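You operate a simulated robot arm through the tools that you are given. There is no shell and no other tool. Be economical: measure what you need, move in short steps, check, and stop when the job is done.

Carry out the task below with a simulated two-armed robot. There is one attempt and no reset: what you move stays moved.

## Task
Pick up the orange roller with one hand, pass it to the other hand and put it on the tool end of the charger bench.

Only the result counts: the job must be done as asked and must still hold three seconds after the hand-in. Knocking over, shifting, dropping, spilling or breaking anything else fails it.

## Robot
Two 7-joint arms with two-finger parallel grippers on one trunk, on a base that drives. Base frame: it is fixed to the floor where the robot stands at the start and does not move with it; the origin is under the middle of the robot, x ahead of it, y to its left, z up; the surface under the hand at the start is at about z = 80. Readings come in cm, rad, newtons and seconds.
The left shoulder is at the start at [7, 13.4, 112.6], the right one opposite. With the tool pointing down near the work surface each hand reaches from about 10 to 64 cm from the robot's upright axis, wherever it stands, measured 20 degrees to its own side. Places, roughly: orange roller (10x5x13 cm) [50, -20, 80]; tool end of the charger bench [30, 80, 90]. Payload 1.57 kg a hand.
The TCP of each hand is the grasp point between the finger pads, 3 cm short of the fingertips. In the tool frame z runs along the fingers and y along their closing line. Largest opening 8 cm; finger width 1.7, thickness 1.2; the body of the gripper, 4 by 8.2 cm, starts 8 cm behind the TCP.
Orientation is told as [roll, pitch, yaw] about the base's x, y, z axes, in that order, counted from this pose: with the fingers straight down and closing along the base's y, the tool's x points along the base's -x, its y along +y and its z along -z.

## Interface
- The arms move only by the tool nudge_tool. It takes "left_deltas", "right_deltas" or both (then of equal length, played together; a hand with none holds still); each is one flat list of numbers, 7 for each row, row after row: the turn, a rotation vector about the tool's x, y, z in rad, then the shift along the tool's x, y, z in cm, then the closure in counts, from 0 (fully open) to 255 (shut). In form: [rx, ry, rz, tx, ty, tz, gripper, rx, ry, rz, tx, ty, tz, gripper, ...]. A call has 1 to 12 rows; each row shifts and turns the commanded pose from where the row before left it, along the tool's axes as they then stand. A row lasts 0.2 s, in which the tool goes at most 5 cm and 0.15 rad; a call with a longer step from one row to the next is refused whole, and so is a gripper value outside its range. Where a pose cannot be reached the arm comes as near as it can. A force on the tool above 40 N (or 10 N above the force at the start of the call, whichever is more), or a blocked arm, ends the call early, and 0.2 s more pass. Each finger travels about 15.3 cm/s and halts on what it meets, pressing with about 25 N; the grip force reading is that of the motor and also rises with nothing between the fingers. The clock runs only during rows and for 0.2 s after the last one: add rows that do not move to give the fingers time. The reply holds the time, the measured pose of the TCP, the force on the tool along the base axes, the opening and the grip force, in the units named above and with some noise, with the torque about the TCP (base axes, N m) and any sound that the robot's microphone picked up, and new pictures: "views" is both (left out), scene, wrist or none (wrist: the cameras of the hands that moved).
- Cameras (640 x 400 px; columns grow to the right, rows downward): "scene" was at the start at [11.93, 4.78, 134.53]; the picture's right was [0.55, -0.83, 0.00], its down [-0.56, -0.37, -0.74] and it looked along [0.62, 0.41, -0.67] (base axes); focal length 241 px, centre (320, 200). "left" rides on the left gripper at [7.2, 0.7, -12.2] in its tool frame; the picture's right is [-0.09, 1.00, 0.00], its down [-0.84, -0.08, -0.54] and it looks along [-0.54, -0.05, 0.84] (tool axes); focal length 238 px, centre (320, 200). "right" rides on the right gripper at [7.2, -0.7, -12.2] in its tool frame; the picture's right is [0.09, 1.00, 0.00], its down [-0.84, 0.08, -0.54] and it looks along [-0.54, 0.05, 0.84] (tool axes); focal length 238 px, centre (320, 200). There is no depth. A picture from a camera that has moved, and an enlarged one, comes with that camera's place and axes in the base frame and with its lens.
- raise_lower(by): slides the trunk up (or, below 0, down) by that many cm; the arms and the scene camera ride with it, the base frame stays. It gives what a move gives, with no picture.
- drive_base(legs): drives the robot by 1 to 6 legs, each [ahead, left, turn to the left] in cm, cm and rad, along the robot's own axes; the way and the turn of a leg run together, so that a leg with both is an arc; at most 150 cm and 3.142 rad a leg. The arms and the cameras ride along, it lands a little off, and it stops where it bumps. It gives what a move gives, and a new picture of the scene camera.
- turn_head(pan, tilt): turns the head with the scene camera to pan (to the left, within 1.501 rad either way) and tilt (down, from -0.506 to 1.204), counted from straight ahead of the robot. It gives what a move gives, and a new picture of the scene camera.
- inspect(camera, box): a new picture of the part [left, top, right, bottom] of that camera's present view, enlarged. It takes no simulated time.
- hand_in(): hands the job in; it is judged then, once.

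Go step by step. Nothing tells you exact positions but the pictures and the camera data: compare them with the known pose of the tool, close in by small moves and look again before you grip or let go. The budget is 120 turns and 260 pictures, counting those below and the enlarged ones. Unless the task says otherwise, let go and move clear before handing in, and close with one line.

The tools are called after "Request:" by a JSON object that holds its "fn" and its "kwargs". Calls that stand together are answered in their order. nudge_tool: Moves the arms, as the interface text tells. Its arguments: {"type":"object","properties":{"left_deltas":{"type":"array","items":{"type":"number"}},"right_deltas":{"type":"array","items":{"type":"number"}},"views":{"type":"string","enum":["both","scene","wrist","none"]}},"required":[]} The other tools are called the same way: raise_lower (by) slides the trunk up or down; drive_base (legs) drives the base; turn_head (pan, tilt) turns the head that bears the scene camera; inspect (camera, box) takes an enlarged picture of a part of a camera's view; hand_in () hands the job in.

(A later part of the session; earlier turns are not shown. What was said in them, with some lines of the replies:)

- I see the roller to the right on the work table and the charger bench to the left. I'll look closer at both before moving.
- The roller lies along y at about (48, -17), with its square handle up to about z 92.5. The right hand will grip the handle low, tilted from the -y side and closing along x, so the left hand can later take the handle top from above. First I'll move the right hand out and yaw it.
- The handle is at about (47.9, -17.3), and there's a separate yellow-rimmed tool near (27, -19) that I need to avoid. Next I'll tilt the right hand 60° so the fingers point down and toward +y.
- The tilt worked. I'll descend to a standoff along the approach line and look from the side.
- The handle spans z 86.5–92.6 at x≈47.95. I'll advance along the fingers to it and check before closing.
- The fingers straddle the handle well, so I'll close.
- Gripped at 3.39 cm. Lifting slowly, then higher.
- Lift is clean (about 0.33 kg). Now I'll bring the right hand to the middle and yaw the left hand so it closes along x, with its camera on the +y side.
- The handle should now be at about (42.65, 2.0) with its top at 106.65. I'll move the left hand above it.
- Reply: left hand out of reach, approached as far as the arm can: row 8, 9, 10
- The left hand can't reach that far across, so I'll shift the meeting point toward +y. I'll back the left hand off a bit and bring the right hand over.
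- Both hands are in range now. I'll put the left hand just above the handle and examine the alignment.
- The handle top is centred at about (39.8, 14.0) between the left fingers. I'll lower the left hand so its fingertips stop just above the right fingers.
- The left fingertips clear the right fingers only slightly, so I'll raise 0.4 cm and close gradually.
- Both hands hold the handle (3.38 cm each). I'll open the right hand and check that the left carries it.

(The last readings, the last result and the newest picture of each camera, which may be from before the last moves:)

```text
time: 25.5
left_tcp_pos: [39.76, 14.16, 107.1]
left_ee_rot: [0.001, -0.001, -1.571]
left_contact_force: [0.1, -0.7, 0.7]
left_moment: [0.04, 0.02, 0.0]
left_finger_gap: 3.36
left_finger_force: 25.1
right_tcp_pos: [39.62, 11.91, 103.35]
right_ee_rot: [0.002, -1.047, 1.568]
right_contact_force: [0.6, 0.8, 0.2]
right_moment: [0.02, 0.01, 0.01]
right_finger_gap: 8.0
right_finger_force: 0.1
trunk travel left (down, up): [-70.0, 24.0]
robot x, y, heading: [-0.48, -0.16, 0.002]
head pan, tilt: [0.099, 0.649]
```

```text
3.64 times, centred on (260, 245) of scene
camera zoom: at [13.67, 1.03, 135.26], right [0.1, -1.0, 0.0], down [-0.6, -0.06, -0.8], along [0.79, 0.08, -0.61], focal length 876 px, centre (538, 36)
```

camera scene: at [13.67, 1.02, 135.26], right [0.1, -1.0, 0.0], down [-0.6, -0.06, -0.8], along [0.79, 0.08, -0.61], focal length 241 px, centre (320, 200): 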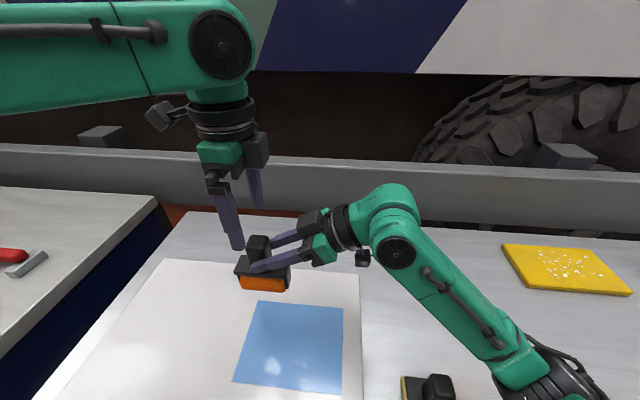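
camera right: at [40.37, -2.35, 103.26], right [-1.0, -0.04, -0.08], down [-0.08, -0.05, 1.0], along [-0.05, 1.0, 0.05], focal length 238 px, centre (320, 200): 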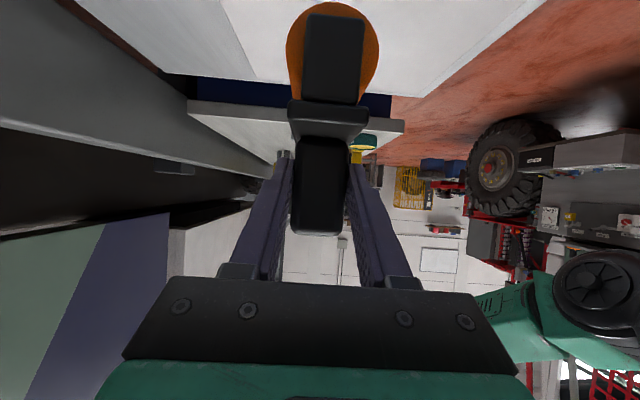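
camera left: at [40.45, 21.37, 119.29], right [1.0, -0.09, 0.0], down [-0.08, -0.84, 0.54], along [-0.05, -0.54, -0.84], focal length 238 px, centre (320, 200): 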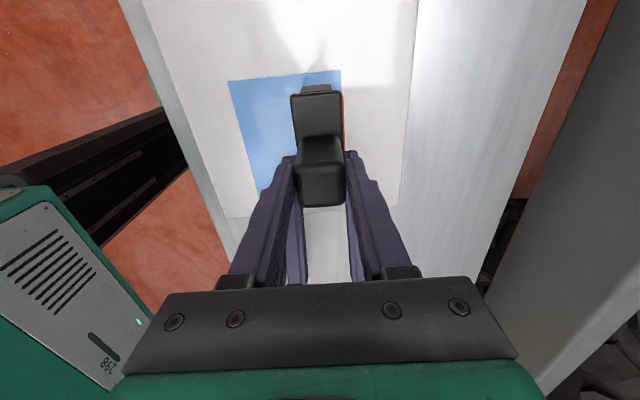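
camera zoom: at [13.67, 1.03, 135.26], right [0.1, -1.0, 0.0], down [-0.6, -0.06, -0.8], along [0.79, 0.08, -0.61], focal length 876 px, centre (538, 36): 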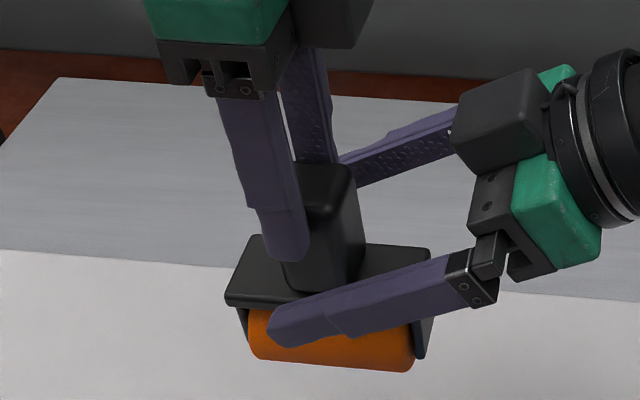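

The left hand holds the roller and the right is fully open. I'll retract the right hand along its fingers.

Request:
{"fn": "nudge_tool", "kwargs": {"right_deltas": [0, 0, 0, 0, 0, -1.5, 0, 0, 0, 0, 0, 0, -3, 0, 0, 0, 0, 0, 0, -3.5, 0, 0, 0, 0, 0, 0, -3.5, 0, 0, 0, 0, 0, 0, -3.5, 0, 0, 0, 0, 0, 0, -3.5, 0, 0, 0, 0, 0, 0, 0, 0], "left_deltas": [0, 0, 0, 0, 0, 0, 255, 0, 0, 0, 0, 0, 0, 255, 0, 0, 0, 0, 0, 0, 255, 0, 0, 0, 0, 0, 0, 255, 0, 0, 0, 0, 0, 0, 255, 0, 0, 0, 0, 0, 0, 255, 0, 0, 0, 0, 0, 0, 255], "views": "scene"}}

```text
time: 27.1
left_tcp_pos: [39.74, 14.29, 107.09]
left_ee_rot: [-0.002, 0.001, -1.572]
left_contact_force: [0.2, 0.0, 0.4]
left_moment: [0.01, -0.02, 0.01]
left_finger_gap: 3.37
left_finger_force: 25.5
right_tcp_pos: [39.64, -3.83, 112.75]
right_ee_rot: [0.002, -1.046, 1.568]
right_contact_force: [-0.8, 0.7, -0.3]
right_moment: [0.02, -0.01, 0.01]
right_finger_gap: 7.97
right_finger_force: 0.0
trunk travel left (down, up): [-70.0, 24.0]
robot x, y, heading: [0.04, 0.01, -0.003]
head pan, tilt: [0.099, 0.649]
camera scene: at [13.69, 1.08, 135.26], right [0.1, -1.0, 0.0], down [-0.6, -0.06, -0.8], along [0.79, 0.08, -0.61], focal length 241 px, centre (320, 200)
```

scene: 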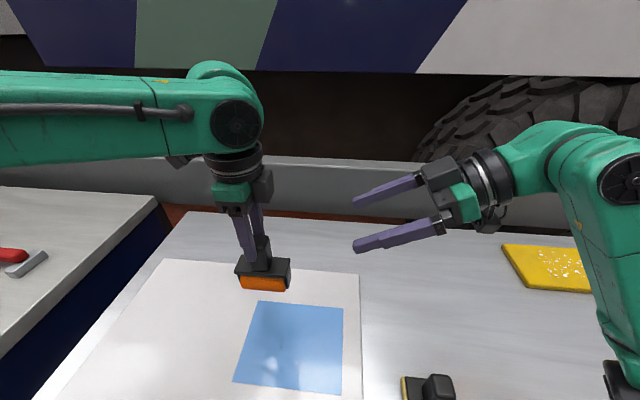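

The pass is done and the left hand holds the roller alone. I'll lift it and look at the charger bench to choose a free spot.

Request:
{"fn": "nudge_tool", "kwargs": {"left_deltas": [0, 0, 0, 0, 0, -2, 255, 0, 0, 0, 0, 0, -3, 255, 0, 0, 0, 0, 0, -3, 255, 0, 0, 0, 0, 0, -3, 255, 0, 0, 0, 0, 0, 0, 255], "views": "none"}}

Request:
{"fn": "turn_head", "kwargs": {"pan": 0.95, "tilt": 0.5}}

Request:
{"fn": "inspect", "kwargs": {"camera": "scene", "box": [160, 60, 480, 300]}}

```text
time: 28.3
left_tcp_pos: [39.77, 14.05, 118.08]
left_ee_rot: [0.001, -0.001, -1.572]
left_contact_force: [-0.3, 0.3, -3.3]
left_moment: [-0.01, -0.04, 0.0]
left_finger_gap: 3.36
left_finger_force: 25.0
right_tcp_pos: [39.69, -3.93, 112.82]
right_ee_rot: [0.002, -1.049, 1.567]
right_contact_force: [-0.2, 0.3, -0.1]
right_moment: [0.0, -0.01, 0.01]
right_finger_gap: 8.01
right_finger_force: 0.0
trunk travel left (down, up): [-70.0, 24.0]
robot x, y, heading: [-0.05, -0.12, -0.002]
head pan, tilt: [0.099, 0.649]
```

```text
time: 29.4
left_tcp_pos: [39.8, 14.03, 118.04]
left_ee_rot: [0.0, -0.002, -1.571]
left_contact_force: [0.2, 0.0, -3.1]
left_moment: [0.0, -0.01, 0.01]
left_finger_gap: 3.39
left_finger_force: 25.6
right_tcp_pos: [39.68, -3.81, 112.86]
right_ee_rot: [0.002, -1.049, 1.565]
right_contact_force: [-0.3, 0.3, 0.5]
right_moment: [0.01, 0.01, -0.01]
right_finger_gap: 7.98
right_finger_force: 0.1
trunk travel left (down, up): [-70.0, 24.0]
robot x, y, heading: [-0.05, 0.09, 0.002]
head pan, tilt: [0.949, 0.499]
camera scene: at [10.34, 7.56, 136.6], right [0.81, -0.58, 0.0], down [-0.28, -0.39, -0.88], along [0.51, 0.71, -0.48], focal length 241 px, centre (320, 200)
```

scene: 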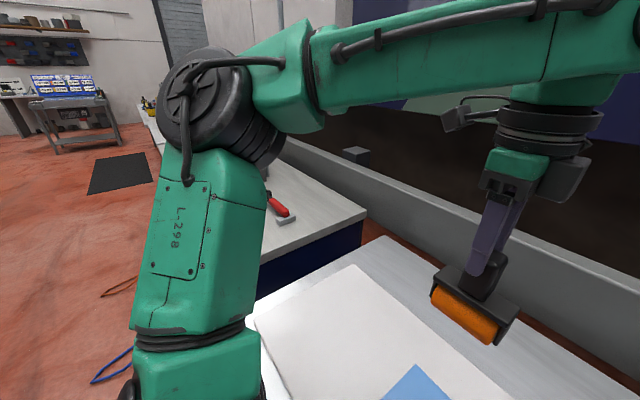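

```text
1.67 times, centred on (320, 180) of scene
camera zoom: at [10.34, 7.56, 136.6], right [0.81, -0.58, 0.0], down [-0.28, -0.39, -0.88], along [0.51, 0.71, -0.48], focal length 402 px, centre (320, 233)
```

zoom: 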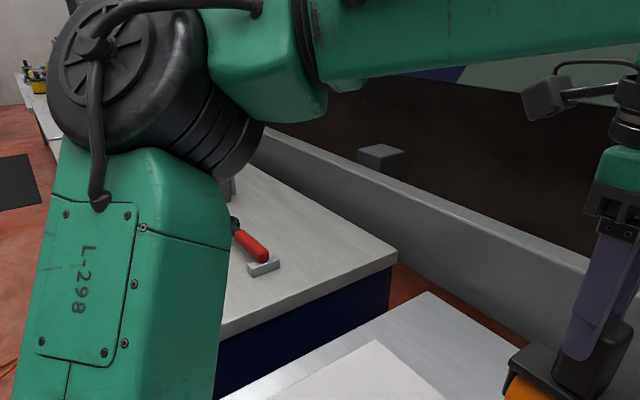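

The arm blocks the view, so I'll drive left along the table edge, which I need for reach anyway, and look again.

Request:
{"fn": "drive_base", "kwargs": {"legs": [[0, 30, 0]]}}

Request:
{"fn": "turn_head", "kwargs": {"pan": 0.6, "tilt": 0.75}}

```text
time: 31.4
left_tcp_pos: [39.73, 39.74, 117.82]
left_ee_rot: [-0.004, 0.0, -1.587]
left_contact_force: [0.3, 0.8, -4.2]
left_moment: [-0.01, 0.04, -0.01]
left_finger_gap: 3.4
left_finger_force: 24.8
right_tcp_pos: [39.24, 21.85, 112.77]
right_ee_rot: [0.004, -1.044, 1.552]
right_contact_force: [-0.2, -0.5, 0.7]
right_moment: [-0.09, 0.0, 0.01]
right_finger_gap: 8.02
right_finger_force: 0.1
trunk travel left (down, up): [-70.0, 24.0]
robot x, y, heading: [-0.51, 26.28, -0.018]
head pan, tilt: [0.949, 0.499]
stopped in leg 1: the robot was blocked; the commanded pose is now the measured one
camera scene: at [10.11, 33.88, 136.57], right [0.8, -0.59, 0.0], down [-0.29, -0.39, -0.88], along [0.52, 0.7, -0.48], focal length 241 px, centre (320, 200)
```

scene: 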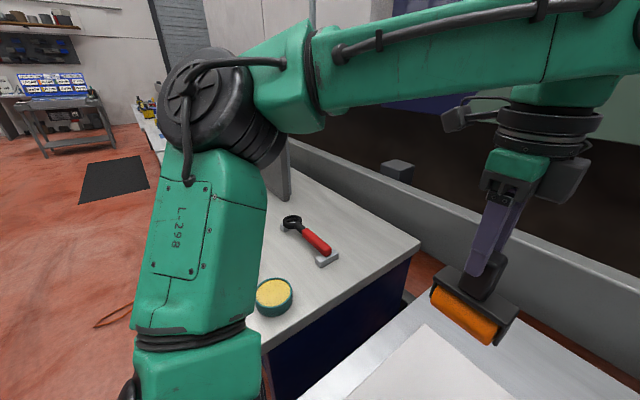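

```text
time: 32.2
left_tcp_pos: [39.51, 39.24, 117.93]
left_ee_rot: [-0.003, 0.001, -1.586]
left_contact_force: [-0.3, -1.0, -4.4]
left_moment: [0.01, 0.02, 0.02]
left_finger_gap: 3.33
left_finger_force: 24.5
right_tcp_pos: [39.17, 21.37, 112.87]
right_ee_rot: [0.002, -1.046, 1.552]
right_contact_force: [-0.2, -0.1, -0.4]
right_moment: [0.02, 0.02, 0.01]
right_finger_gap: 8.0
right_finger_force: 0.0
trunk travel left (down, up): [-70.0, 24.0]
robot x, y, heading: [-0.53, 25.96, -0.012]
head pan, tilt: [0.6, 0.75]
camera scene: at [11.54, 30.53, 134.42], right [0.55, -0.83, 0.0], down [-0.57, -0.38, -0.73], along [0.61, 0.4, -0.68], focal length 241 px, centre (320, 200)
```

scene: 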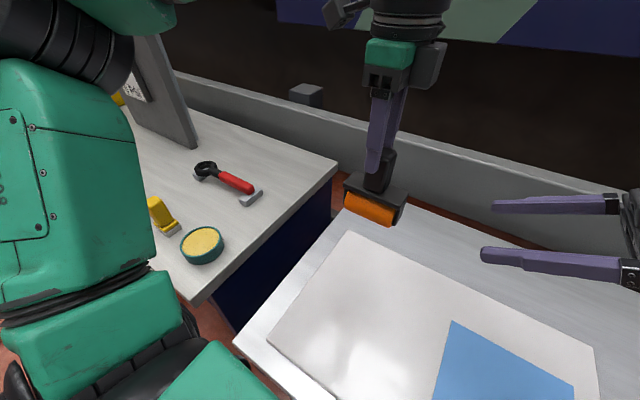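

The base was stopped by something near y=26, probably the bench side. From here (33, 74), between the bowl and the red tool, looks free and within reach. I'll back off slightly from the contact and zoom in.

Request:
{"fn": "drive_base", "kwargs": {"legs": [[0, -1, 0]]}}

Request:
{"fn": "inspect", "kwargs": {"camera": "scene", "box": [130, 130, 350, 310]}}

```text
time: 32.9
left_tcp_pos: [39.56, 38.6, 118.02]
left_ee_rot: [-0.002, -0.002, -1.587]
left_contact_force: [-0.3, 0.4, -3.7]
left_moment: [-0.01, -0.01, -0.04]
left_finger_gap: 3.37
left_finger_force: 25.0
right_tcp_pos: [39.11, 20.76, 112.75]
right_ee_rot: [0.003, -1.045, 1.551]
right_contact_force: [-0.4, -0.4, -0.8]
right_moment: [0.0, 0.0, 0.01]
right_finger_gap: 8.0
right_finger_force: 0.0
trunk travel left (down, up): [-70.0, 24.0]
robot x, y, heading: [-0.29, 24.93, -0.009]
head pan, tilt: [0.6, 0.75]
camera scene: at [11.55, 29.9, 134.39], right [0.55, -0.83, 0.0], down [-0.57, -0.38, -0.73], along [0.61, 0.4, -0.68], focal length 241 px, centre (320, 200)
```

scene: 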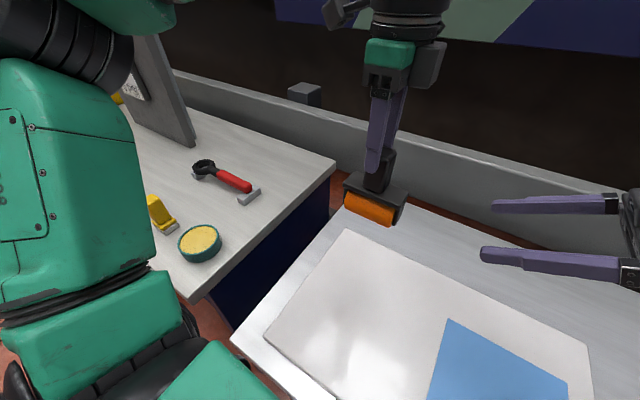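

```text
2.22 times, centred on (240, 220) of scene
camera zoom: at [11.55, 29.9, 134.39], right [0.55, -0.83, 0.0], down [-0.57, -0.38, -0.73], along [0.61, 0.4, -0.68], focal length 536 px, centre (498, 156)
```

zoom: 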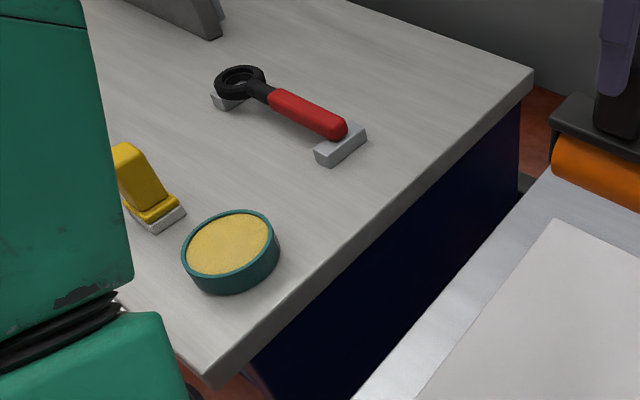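

The corridor between the bowl (x<28) and the red tool's block (x>38.7) is clear, so I'll aim for (33.2, 75). I'll move the left hand over it at height.

Request:
{"fn": "nudge_tool", "kwargs": {"left_deltas": [0, 0, 0, 3.6, -0.77, 0, 255, 0, 0, 0, 4.1, -0.77, 0, 255, 0, 0, 0, 4.1, -0.77, 0, 255, 0, 0, 0, 4.1, -0.77, 0, 255, 0, 0, 0, 4.1, -0.77, 0, 255, 0, 0, 0, 4.1, -0.77, 0, 255, 0, 0, 0, 4.1, -0.77, 0, 255, 0, 0, 0, 4.1, -0.77, 0, 255, 0, 0, 0, 4.1, -0.77, 0, 255, 0, 0, 0, 0, 0, 0, 255], "views": "both"}}

```text
time: 35.1
left_tcp_pos: [33.12, 74.97, 117.74]
left_ee_rot: [-0.003, 0.001, -1.585]
left_contact_force: [0.6, 0.2, -3.7]
left_moment: [0.02, 0.01, 0.0]
left_finger_gap: 3.4
left_finger_force: 25.3
right_tcp_pos: [39.27, 20.41, 112.85]
right_ee_rot: [0.003, -1.047, 1.551]
right_contact_force: [0.0, 0.1, 0.0]
right_moment: [0.0, 0.02, 0.03]
right_finger_gap: 7.99
right_finger_force: 0.0
trunk travel left (down, up): [-70.0, 24.0]
robot x, y, heading: [-0.39, 24.95, -0.015]
head pan, tilt: [0.6, 0.75]
camera scene: at [11.54, 29.6, 134.41], right [0.55, -0.83, 0.0], down [-0.57, -0.38, -0.73], along [0.61, 0.4, -0.68], focal length 241 px, centre (320, 200)
camera left: at [33.9, 82.13, 129.93], right [0.99, -0.11, 0.0], down [-0.09, -0.84, 0.54], along [-0.06, -0.54, -0.84], focal length 238 px, centre (320, 200)
```

scene: 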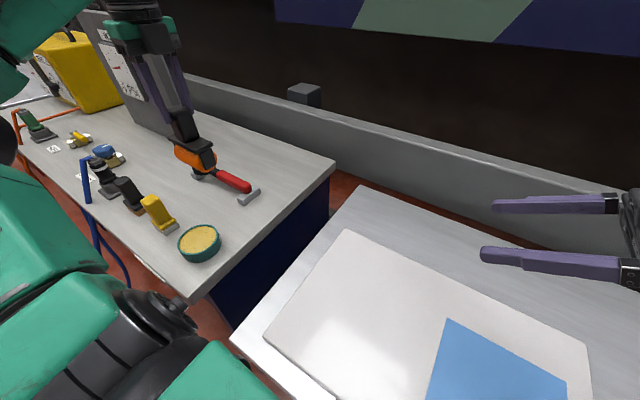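
left: 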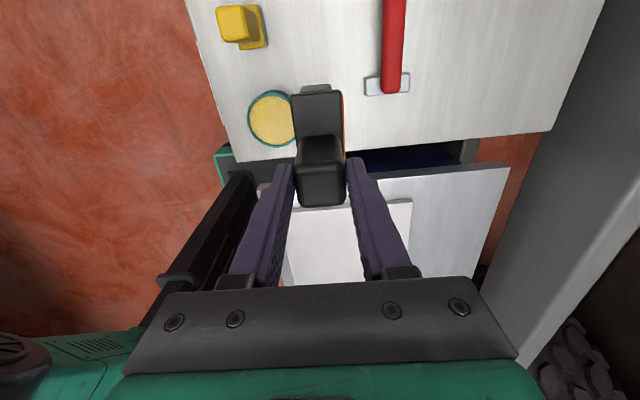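

The views suggest the bench top is nearer z 85 than 90, which puts the free corridor at x 29–41 with its centre near 34.5. I'll shift there, lower partway and look again.

Request:
{"fn": "nudge_tool", "kwargs": {"left_deltas": [0, 0, 0, 1.0, 1.4, 2, 255, 0, 0, 0, 0, 0, 3, 255, 0, 0, 0, 0, 0, 3, 255, 0, 0, 0, 0, 0, 3, 255, 0, 0, 0, 0, 0, 0, 255], "views": "both"}}

Request:
{"fn": "inspect", "kwargs": {"camera": "scene", "box": [140, 120, 320, 280]}}

Request:
{"fn": "inspect", "kwargs": {"camera": "left", "box": [200, 0, 460, 220]}}

```text
time: 36.3
left_tcp_pos: [34.48, 75.63, 107.27]
left_ee_rot: [-0.002, 0.002, -1.585]
left_contact_force: [0.1, -0.5, -3.2]
left_moment: [-0.01, 0.02, 0.02]
left_finger_gap: 3.34
left_finger_force: 24.6
right_tcp_pos: [39.15, 20.46, 112.81]
right_ee_rot: [0.0, -1.049, 1.552]
right_contact_force: [-0.7, 0.5, 0.3]
right_moment: [-0.01, -0.01, -0.02]
right_finger_gap: 8.0
right_finger_force: 0.1
trunk travel left (down, up): [-70.0, 24.0]
robot x, y, heading: [-0.31, 25.35, -0.015]
head pan, tilt: [0.6, 0.75]
camera scene: at [11.49, 29.62, 134.41], right [0.55, -0.83, 0.0], down [-0.57, -0.38, -0.73], along [0.61, 0.4, -0.68], focal length 241 px, centre (320, 200)
camera left: at [35.32, 82.72, 119.4], right [0.99, -0.11, 0.0], down [-0.09, -0.84, 0.54], along [-0.06, -0.54, -0.84], focal length 238 px, centre (320, 200)
```

scene: 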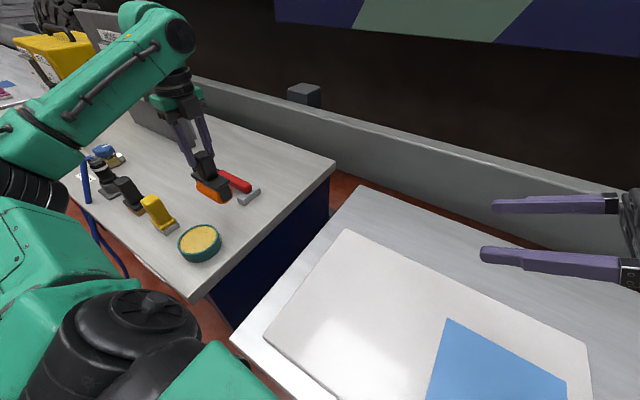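
left: 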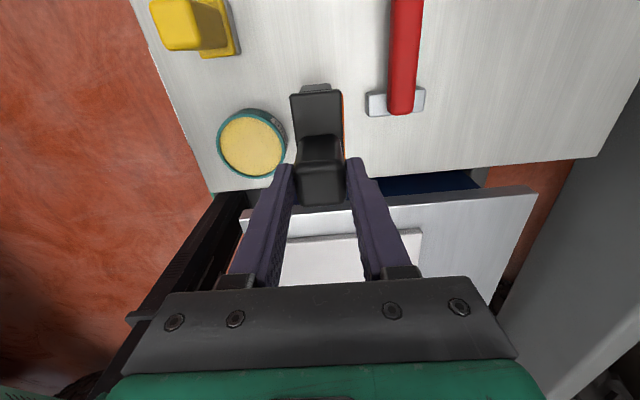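

```text
2.50 times, centred on (230, 200) of scene
camera zoom: at [11.49, 29.62, 134.41], right [0.55, -0.83, 0.0], down [-0.57, -0.38, -0.73], along [0.61, 0.4, -0.68], focal length 602 px, centre (545, 200)
```

zoom: 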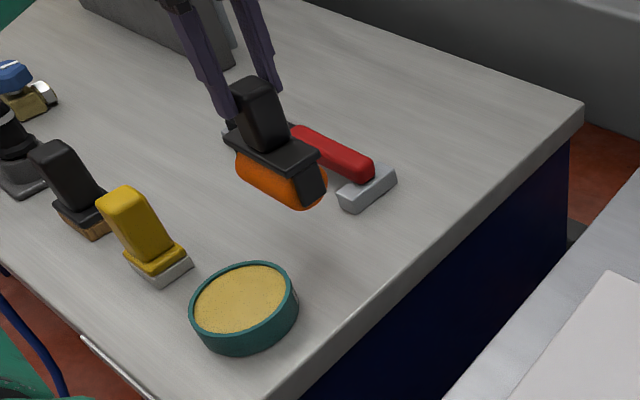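

```text
1.82 times, centred on (330, 110) of left
camera zoom: at [35.32, 82.72, 119.4], right [0.99, -0.11, 0.0], down [-0.09, -0.84, 0.54], along [-0.06, -0.54, -0.84], focal length 433 px, centre (302, 364)
```

zoom: 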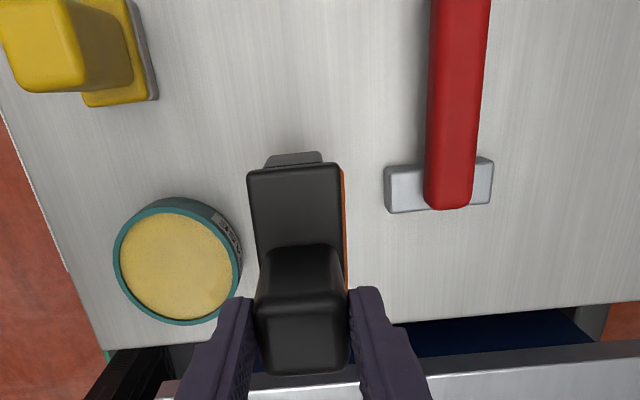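

The roller's bottom is at about z 94 and the corridor is clear on both sides. I'll shift +0.4 in x and descend slowly.

Request:
{"fn": "nudge_tool", "kwargs": {"left_deltas": [0, 0, 0, 0.3, 0.4, 1, 255, 0, 0, 0, 0, 0, 1, 255, 0, 0, 0, 0, 0, 1, 255, 0, 0, 0, 0, 0, 0.5, 255, 0, 0, 0, 0, 0, 0, 255], "views": "none"}}

Request:
{"fn": "inspect", "kwargs": {"camera": "scene", "box": [140, 120, 320, 280]}}

```text
time: 37.5
left_tcp_pos: [34.88, 76.21, 103.57]
left_ee_rot: [-0.002, 0.001, -1.586]
left_contact_force: [0.7, -1.0, -4.2]
left_moment: [0.03, 0.0, 0.0]
left_finger_gap: 3.37
left_finger_force: 24.5
right_tcp_pos: [39.29, 20.5, 112.86]
right_ee_rot: [0.003, -1.047, 1.552]
right_contact_force: [0.4, 0.7, -0.4]
right_moment: [0.0, 0.02, 0.01]
right_finger_gap: 7.99
right_finger_force: 0.1
trunk travel left (down, up): [-70.0, 24.0]
robot x, y, heading: [-0.35, 24.64, -0.015]
head pan, tilt: [0.6, 0.75]
```

```text
2.50 times, centred on (230, 200) of scene
camera zoom: at [11.51, 29.66, 134.41], right [0.55, -0.83, 0.0], down [-0.57, -0.38, -0.73], along [0.61, 0.4, -0.68], focal length 602 px, centre (545, 200)
```

zoom: 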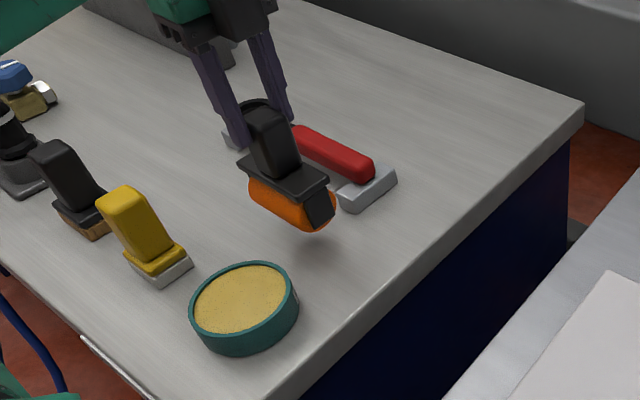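

Still about 3–5 cm above the bench with a faint shadow below. Continuing down in small steps.

Request:
{"fn": "nudge_tool", "kwargs": {"left_deltas": [0, 0, 0, 0, 0, 0.8, 255, 0, 0, 0, 0, 0, 0.7, 255, 0, 0, 0, 0, 0, 0.5, 255, 0, 0, 0, 0, 0, 0, 255], "views": "none"}}

Request:
{"fn": "inspect", "kwargs": {"camera": "scene", "box": [140, 120, 320, 280]}}

```text
time: 38.5
left_tcp_pos: [35.16, 76.07, 101.61]
left_ee_rot: [-0.002, 0.001, -1.587]
left_contact_force: [0.8, -0.1, -4.0]
left_moment: [0.03, 0.01, 0.03]
left_finger_gap: 3.36
left_finger_force: 25.2
right_tcp_pos: [39.33, 20.54, 112.82]
right_ee_rot: [0.0, -1.046, 1.551]
right_contact_force: [0.2, -0.4, -0.1]
right_moment: [-0.01, 0.0, 0.02]
right_finger_gap: 7.98
right_finger_force: 0.1
trunk travel left (down, up): [-70.0, 24.0]
robot x, y, heading: [-0.63, 24.83, -0.013]
head pan, tilt: [0.6, 0.75]
```

```text
2.50 times, centred on (230, 200) of scene
camera zoom: at [11.53, 29.68, 134.4], right [0.55, -0.83, 0.0], down [-0.57, -0.38, -0.73], along [0.61, 0.4, -0.68], focal length 602 px, centre (545, 200)
```

zoom: 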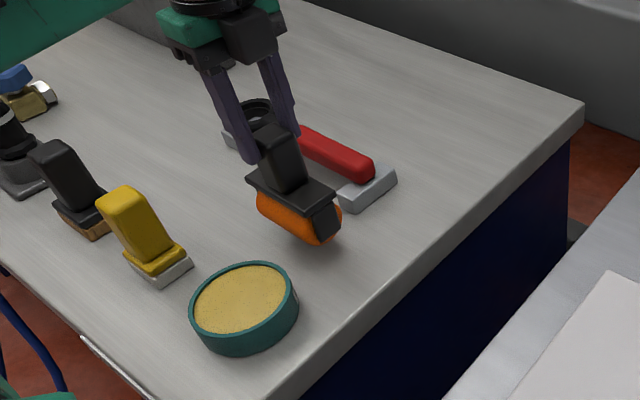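

Request:
{"fn": "nudge_tool", "kwargs": {"left_deltas": [0, 0, 0, 0, -0.2, 0.6, 255, 0, 0, 0, 0, 0, 0.5, 255, 0, 0, 0, 0, 0, 0.4, 255, 0, 0, 0, 0, 0, 0, 255], "views": "wrist"}}

Request:
{"fn": "inspect", "kwargs": {"camera": "scene", "box": [180, 140, 300, 250]}}

```text
time: 39.5
left_tcp_pos: [34.82, 76.15, 100.03]
left_ee_rot: [-0.002, 0.001, -1.586]
left_contact_force: [0.4, 0.1, -3.9]
left_moment: [0.0, 0.01, 0.0]
left_finger_gap: 3.4
left_finger_force: 25.1
right_tcp_pos: [39.18, 20.49, 112.79]
right_ee_rot: [0.001, -1.047, 1.553]
right_contact_force: [0.6, 0.5, 0.1]
right_moment: [-0.01, 0.0, 0.0]
right_finger_gap: 8.02
right_finger_force: 0.1
trunk travel left (down, up): [-70.0, 24.0]
robot x, y, heading: [-0.52, 25.15, -0.018]
head pan, tilt: [0.6, 0.75]
camera left: at [35.57, 83.28, 112.13], right [0.99, -0.11, 0.0], down [-0.09, -0.84, 0.54], along [-0.06, -0.54, -0.84], focal length 238 px, centre (320, 200)
```

left: 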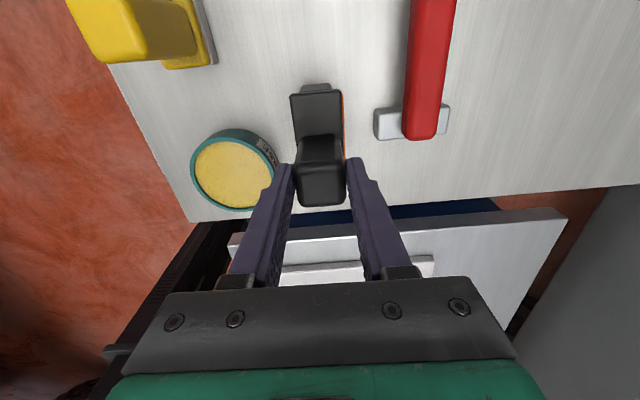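

```text
3.64 times, centred on (240, 195) of scene
camera zoom: at [11.53, 29.68, 134.4], right [0.55, -0.83, 0.0], down [-0.57, -0.38, -0.73], along [0.61, 0.4, -0.68], focal length 876 px, centre (611, 218)
```

zoom: 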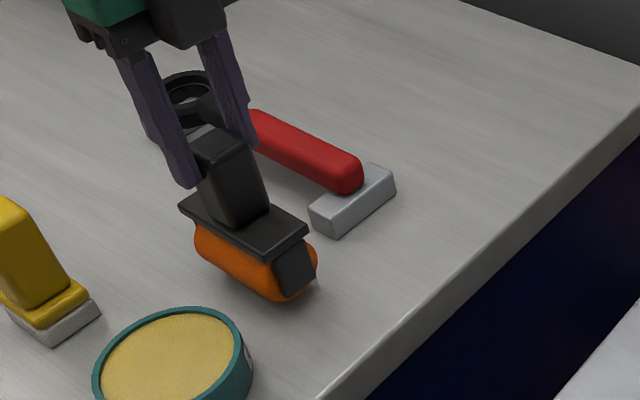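

Request:
{"fn": "nudge_tool", "kwargs": {"left_deltas": [0, 0, 0, 0, 0, 0.4, 255, 0, 0, 0, 0, 0, 0.4, 255, 0, 0, 0, 0, 0, 0.3, 255, 0, 0, 0, 0, 0, 0, 255], "views": "none"}}

Request:
{"fn": "inspect", "kwargs": {"camera": "scene", "box": [180, 140, 300, 250]}}

```text
time: 40.5
left_tcp_pos: [34.84, 76.04, 99.24]
left_ee_rot: [0.003, 0.006, -1.584]
left_contact_force: [2.8, 2.9, 14.9]
left_moment: [-0.35, -0.07, 0.08]
left_finger_gap: 3.41
left_finger_force: 25.0
right_tcp_pos: [38.98, 20.34, 112.84]
right_ee_rot: [0.002, -1.049, 1.554]
right_contact_force: [-0.1, -0.3, 0.3]
right_moment: [-0.01, 0.02, -0.05]
right_finger_gap: 8.01
right_finger_force: 0.2
trunk travel left (down, up): [-70.0, 24.0]
robot x, y, heading: [-0.47, 25.05, -0.013]
head pan, tilt: [0.6, 0.75]
```

```text
3.64 times, centred on (240, 195) of scene
camera zoom: at [11.37, 29.45, 134.46], right [0.55, -0.83, 0.0], down [-0.57, -0.38, -0.73], along [0.61, 0.4, -0.68], focal length 876 px, centre (611, 218)
```

zoom: 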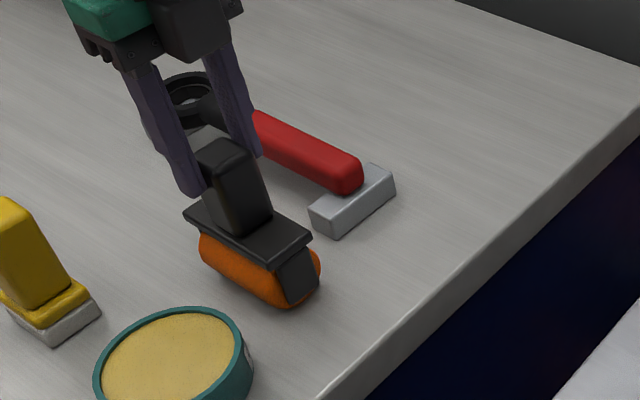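

Contact, with the bench top at about z 86.2. I'll relieve the press by 0.25 cm and then open.

Request:
{"fn": "nudge_tool", "kwargs": {"left_deltas": [0, 0, 0, 0, 0, -0.25, 255, 0, 0, 0, 0, 0, 0, 255, 0, 0, 0, 0, 0, 0, 255], "views": "none"}}

```text
time: 41.3
left_tcp_pos: [34.85, 76.04, 99.12]
left_ee_rot: [-0.001, 0.001, -1.586]
left_contact_force: [3.2, 3.2, 8.8]
left_moment: [0.66, -0.27, -0.09]
left_finger_gap: 3.34
left_finger_force: 25.0
right_tcp_pos: [39.02, 20.42, 112.82]
right_ee_rot: [0.004, -1.047, 1.55]
right_contact_force: [-0.3, 0.0, 0.3]
right_moment: [0.0, -0.01, 0.01]
right_finger_gap: 8.01
right_finger_force: 0.1
trunk travel left (down, up): [-70.0, 24.0]
robot x, y, heading: [0.13, 24.91, -0.016]
head pan, tilt: [0.6, 0.75]
```

Request:
{"fn": "nudge_tool", "kwargs": {"left_deltas": [0, 0, 0, 0, 0, -0.15, 255, 0, 0, 0, 0, 0, 0, 140, 0, 0, 0, 0, 0, 0, 120, 0, 0, 0, 0, 0, 0, 60, 0, 0, 0, 0, 0, 0, 0, 0, 0, 0, 0, 0, 0, 0], "views": "wrist"}}

Request:
{"fn": "inspect", "kwargs": {"camera": "scene", "box": [180, 140, 300, 250]}}

```text
time: 42.7
left_tcp_pos: [34.73, 76.21, 99.32]
left_ee_rot: [0.0, 0.002, -1.585]
left_contact_force: [0.2, 0.2, -0.4]
left_moment: [-0.02, 0.04, -0.01]
left_finger_gap: 7.99
left_finger_force: 0.1
right_tcp_pos: [39.1, 20.53, 112.88]
right_ee_rot: [0.004, -1.048, 1.551]
right_contact_force: [0.8, 0.7, -0.1]
right_moment: [0.01, 0.02, -0.03]
right_finger_gap: 7.98
right_finger_force: 0.2
trunk travel left (down, up): [-70.0, 24.0]
robot x, y, heading: [-0.48, 25.26, -0.016]
head pan, tilt: [0.6, 0.75]
camera left: at [35.48, 83.33, 111.42], right [0.99, -0.11, 0.0], down [-0.09, -0.84, 0.54], along [-0.06, -0.54, -0.84], focal length 238 px, centre (320, 200)
```

left: 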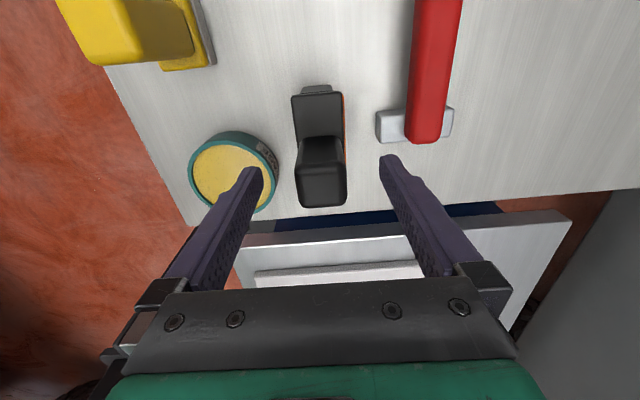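

```text
3.64 times, centred on (240, 195) of scene
camera zoom: at [11.48, 29.61, 134.41], right [0.55, -0.83, 0.0], down [-0.57, -0.38, -0.73], along [0.61, 0.4, -0.68], focal length 876 px, centre (611, 218)
```

zoom: 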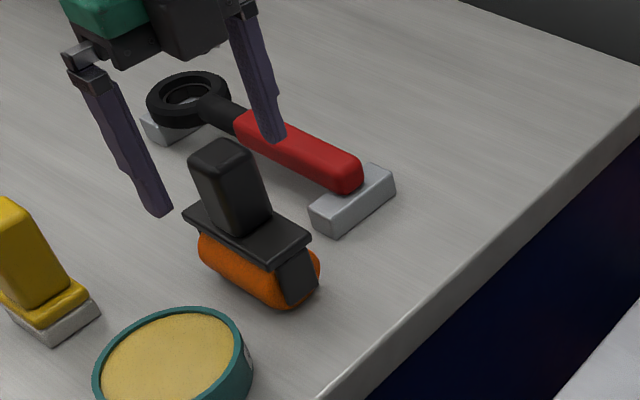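

The roller stands upright on the bench, clear of its neighbours. I'll raise the left hand straight up.

Request:
{"fn": "nudge_tool", "kwargs": {"left_deltas": [0, 0, 0, 0, 0, -2, 0, 0, 0, 0, 0, 0, -3, 0, 0, 0, 0, 0, 0, -3, 0, 0, 0, 0, 0, 0, -3, 0, 0, 0, 0, 0, 0, -3, 0, 0, 0, 0, 0, 0, -2, 0, 0, 0, 0, 0, 0, 0, 0, 0, 0, 0, 0, 0, 0, 0], "views": "both"}}

```text
time: 44.5
left_tcp_pos: [34.49, 76.3, 115.51]
left_ee_rot: [-0.001, 0.002, -1.587]
left_contact_force: [1.0, -0.5, 0.4]
left_moment: [0.03, 0.01, 0.0]
left_finger_gap: 8.02
left_finger_force: 0.0
right_tcp_pos: [39.07, 20.42, 112.9]
right_ee_rot: [0.0, -1.047, 1.551]
right_contact_force: [-0.1, 0.0, 0.1]
right_moment: [0.0, 0.0, -0.03]
right_finger_gap: 8.0
right_finger_force: 0.1
trunk travel left (down, up): [-70.0, 24.0]
robot x, y, heading: [-0.13, 24.96, -0.015]
head pan, tilt: [0.6, 0.75]
camera scene: at [11.49, 29.61, 134.41], right [0.55, -0.83, 0.0], down [-0.57, -0.38, -0.73], along [0.61, 0.4, -0.68], focal length 241 px, centre (320, 200)
camera left: at [35.33, 83.35, 127.56], right [0.99, -0.11, 0.0], down [-0.09, -0.84, 0.54], along [-0.06, -0.54, -0.84], focal length 238 px, centre (320, 200)
```

scene: 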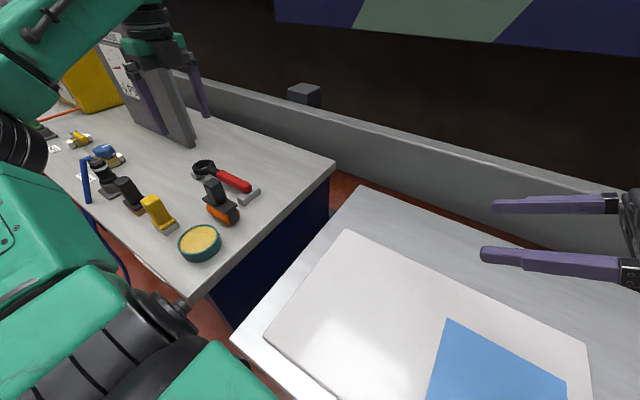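
left: 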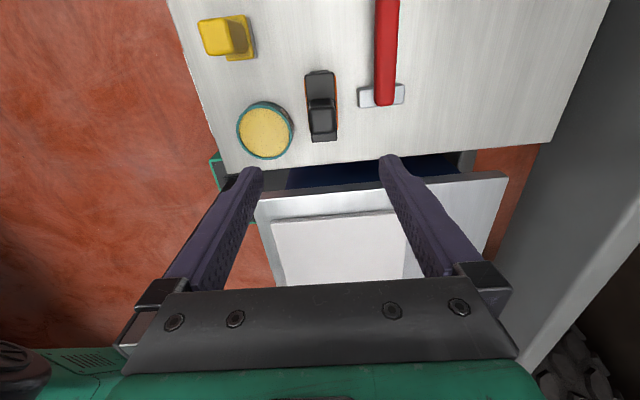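

The roller stands on the bench among the tools, nothing else has moved, and both hands are clear. Handing in.

Request:
{"fn": "hand_in", "kwargs": {}}

```text
The job is handed in.
```

I picked up the orange roller with the right hand, passed it in the air to the left, and stood it upright on the tool end of the charger bench. Both hands were clear at hand-in and I saw nothing else moved, though the base was stopped once by something I couldn't see while driving left.
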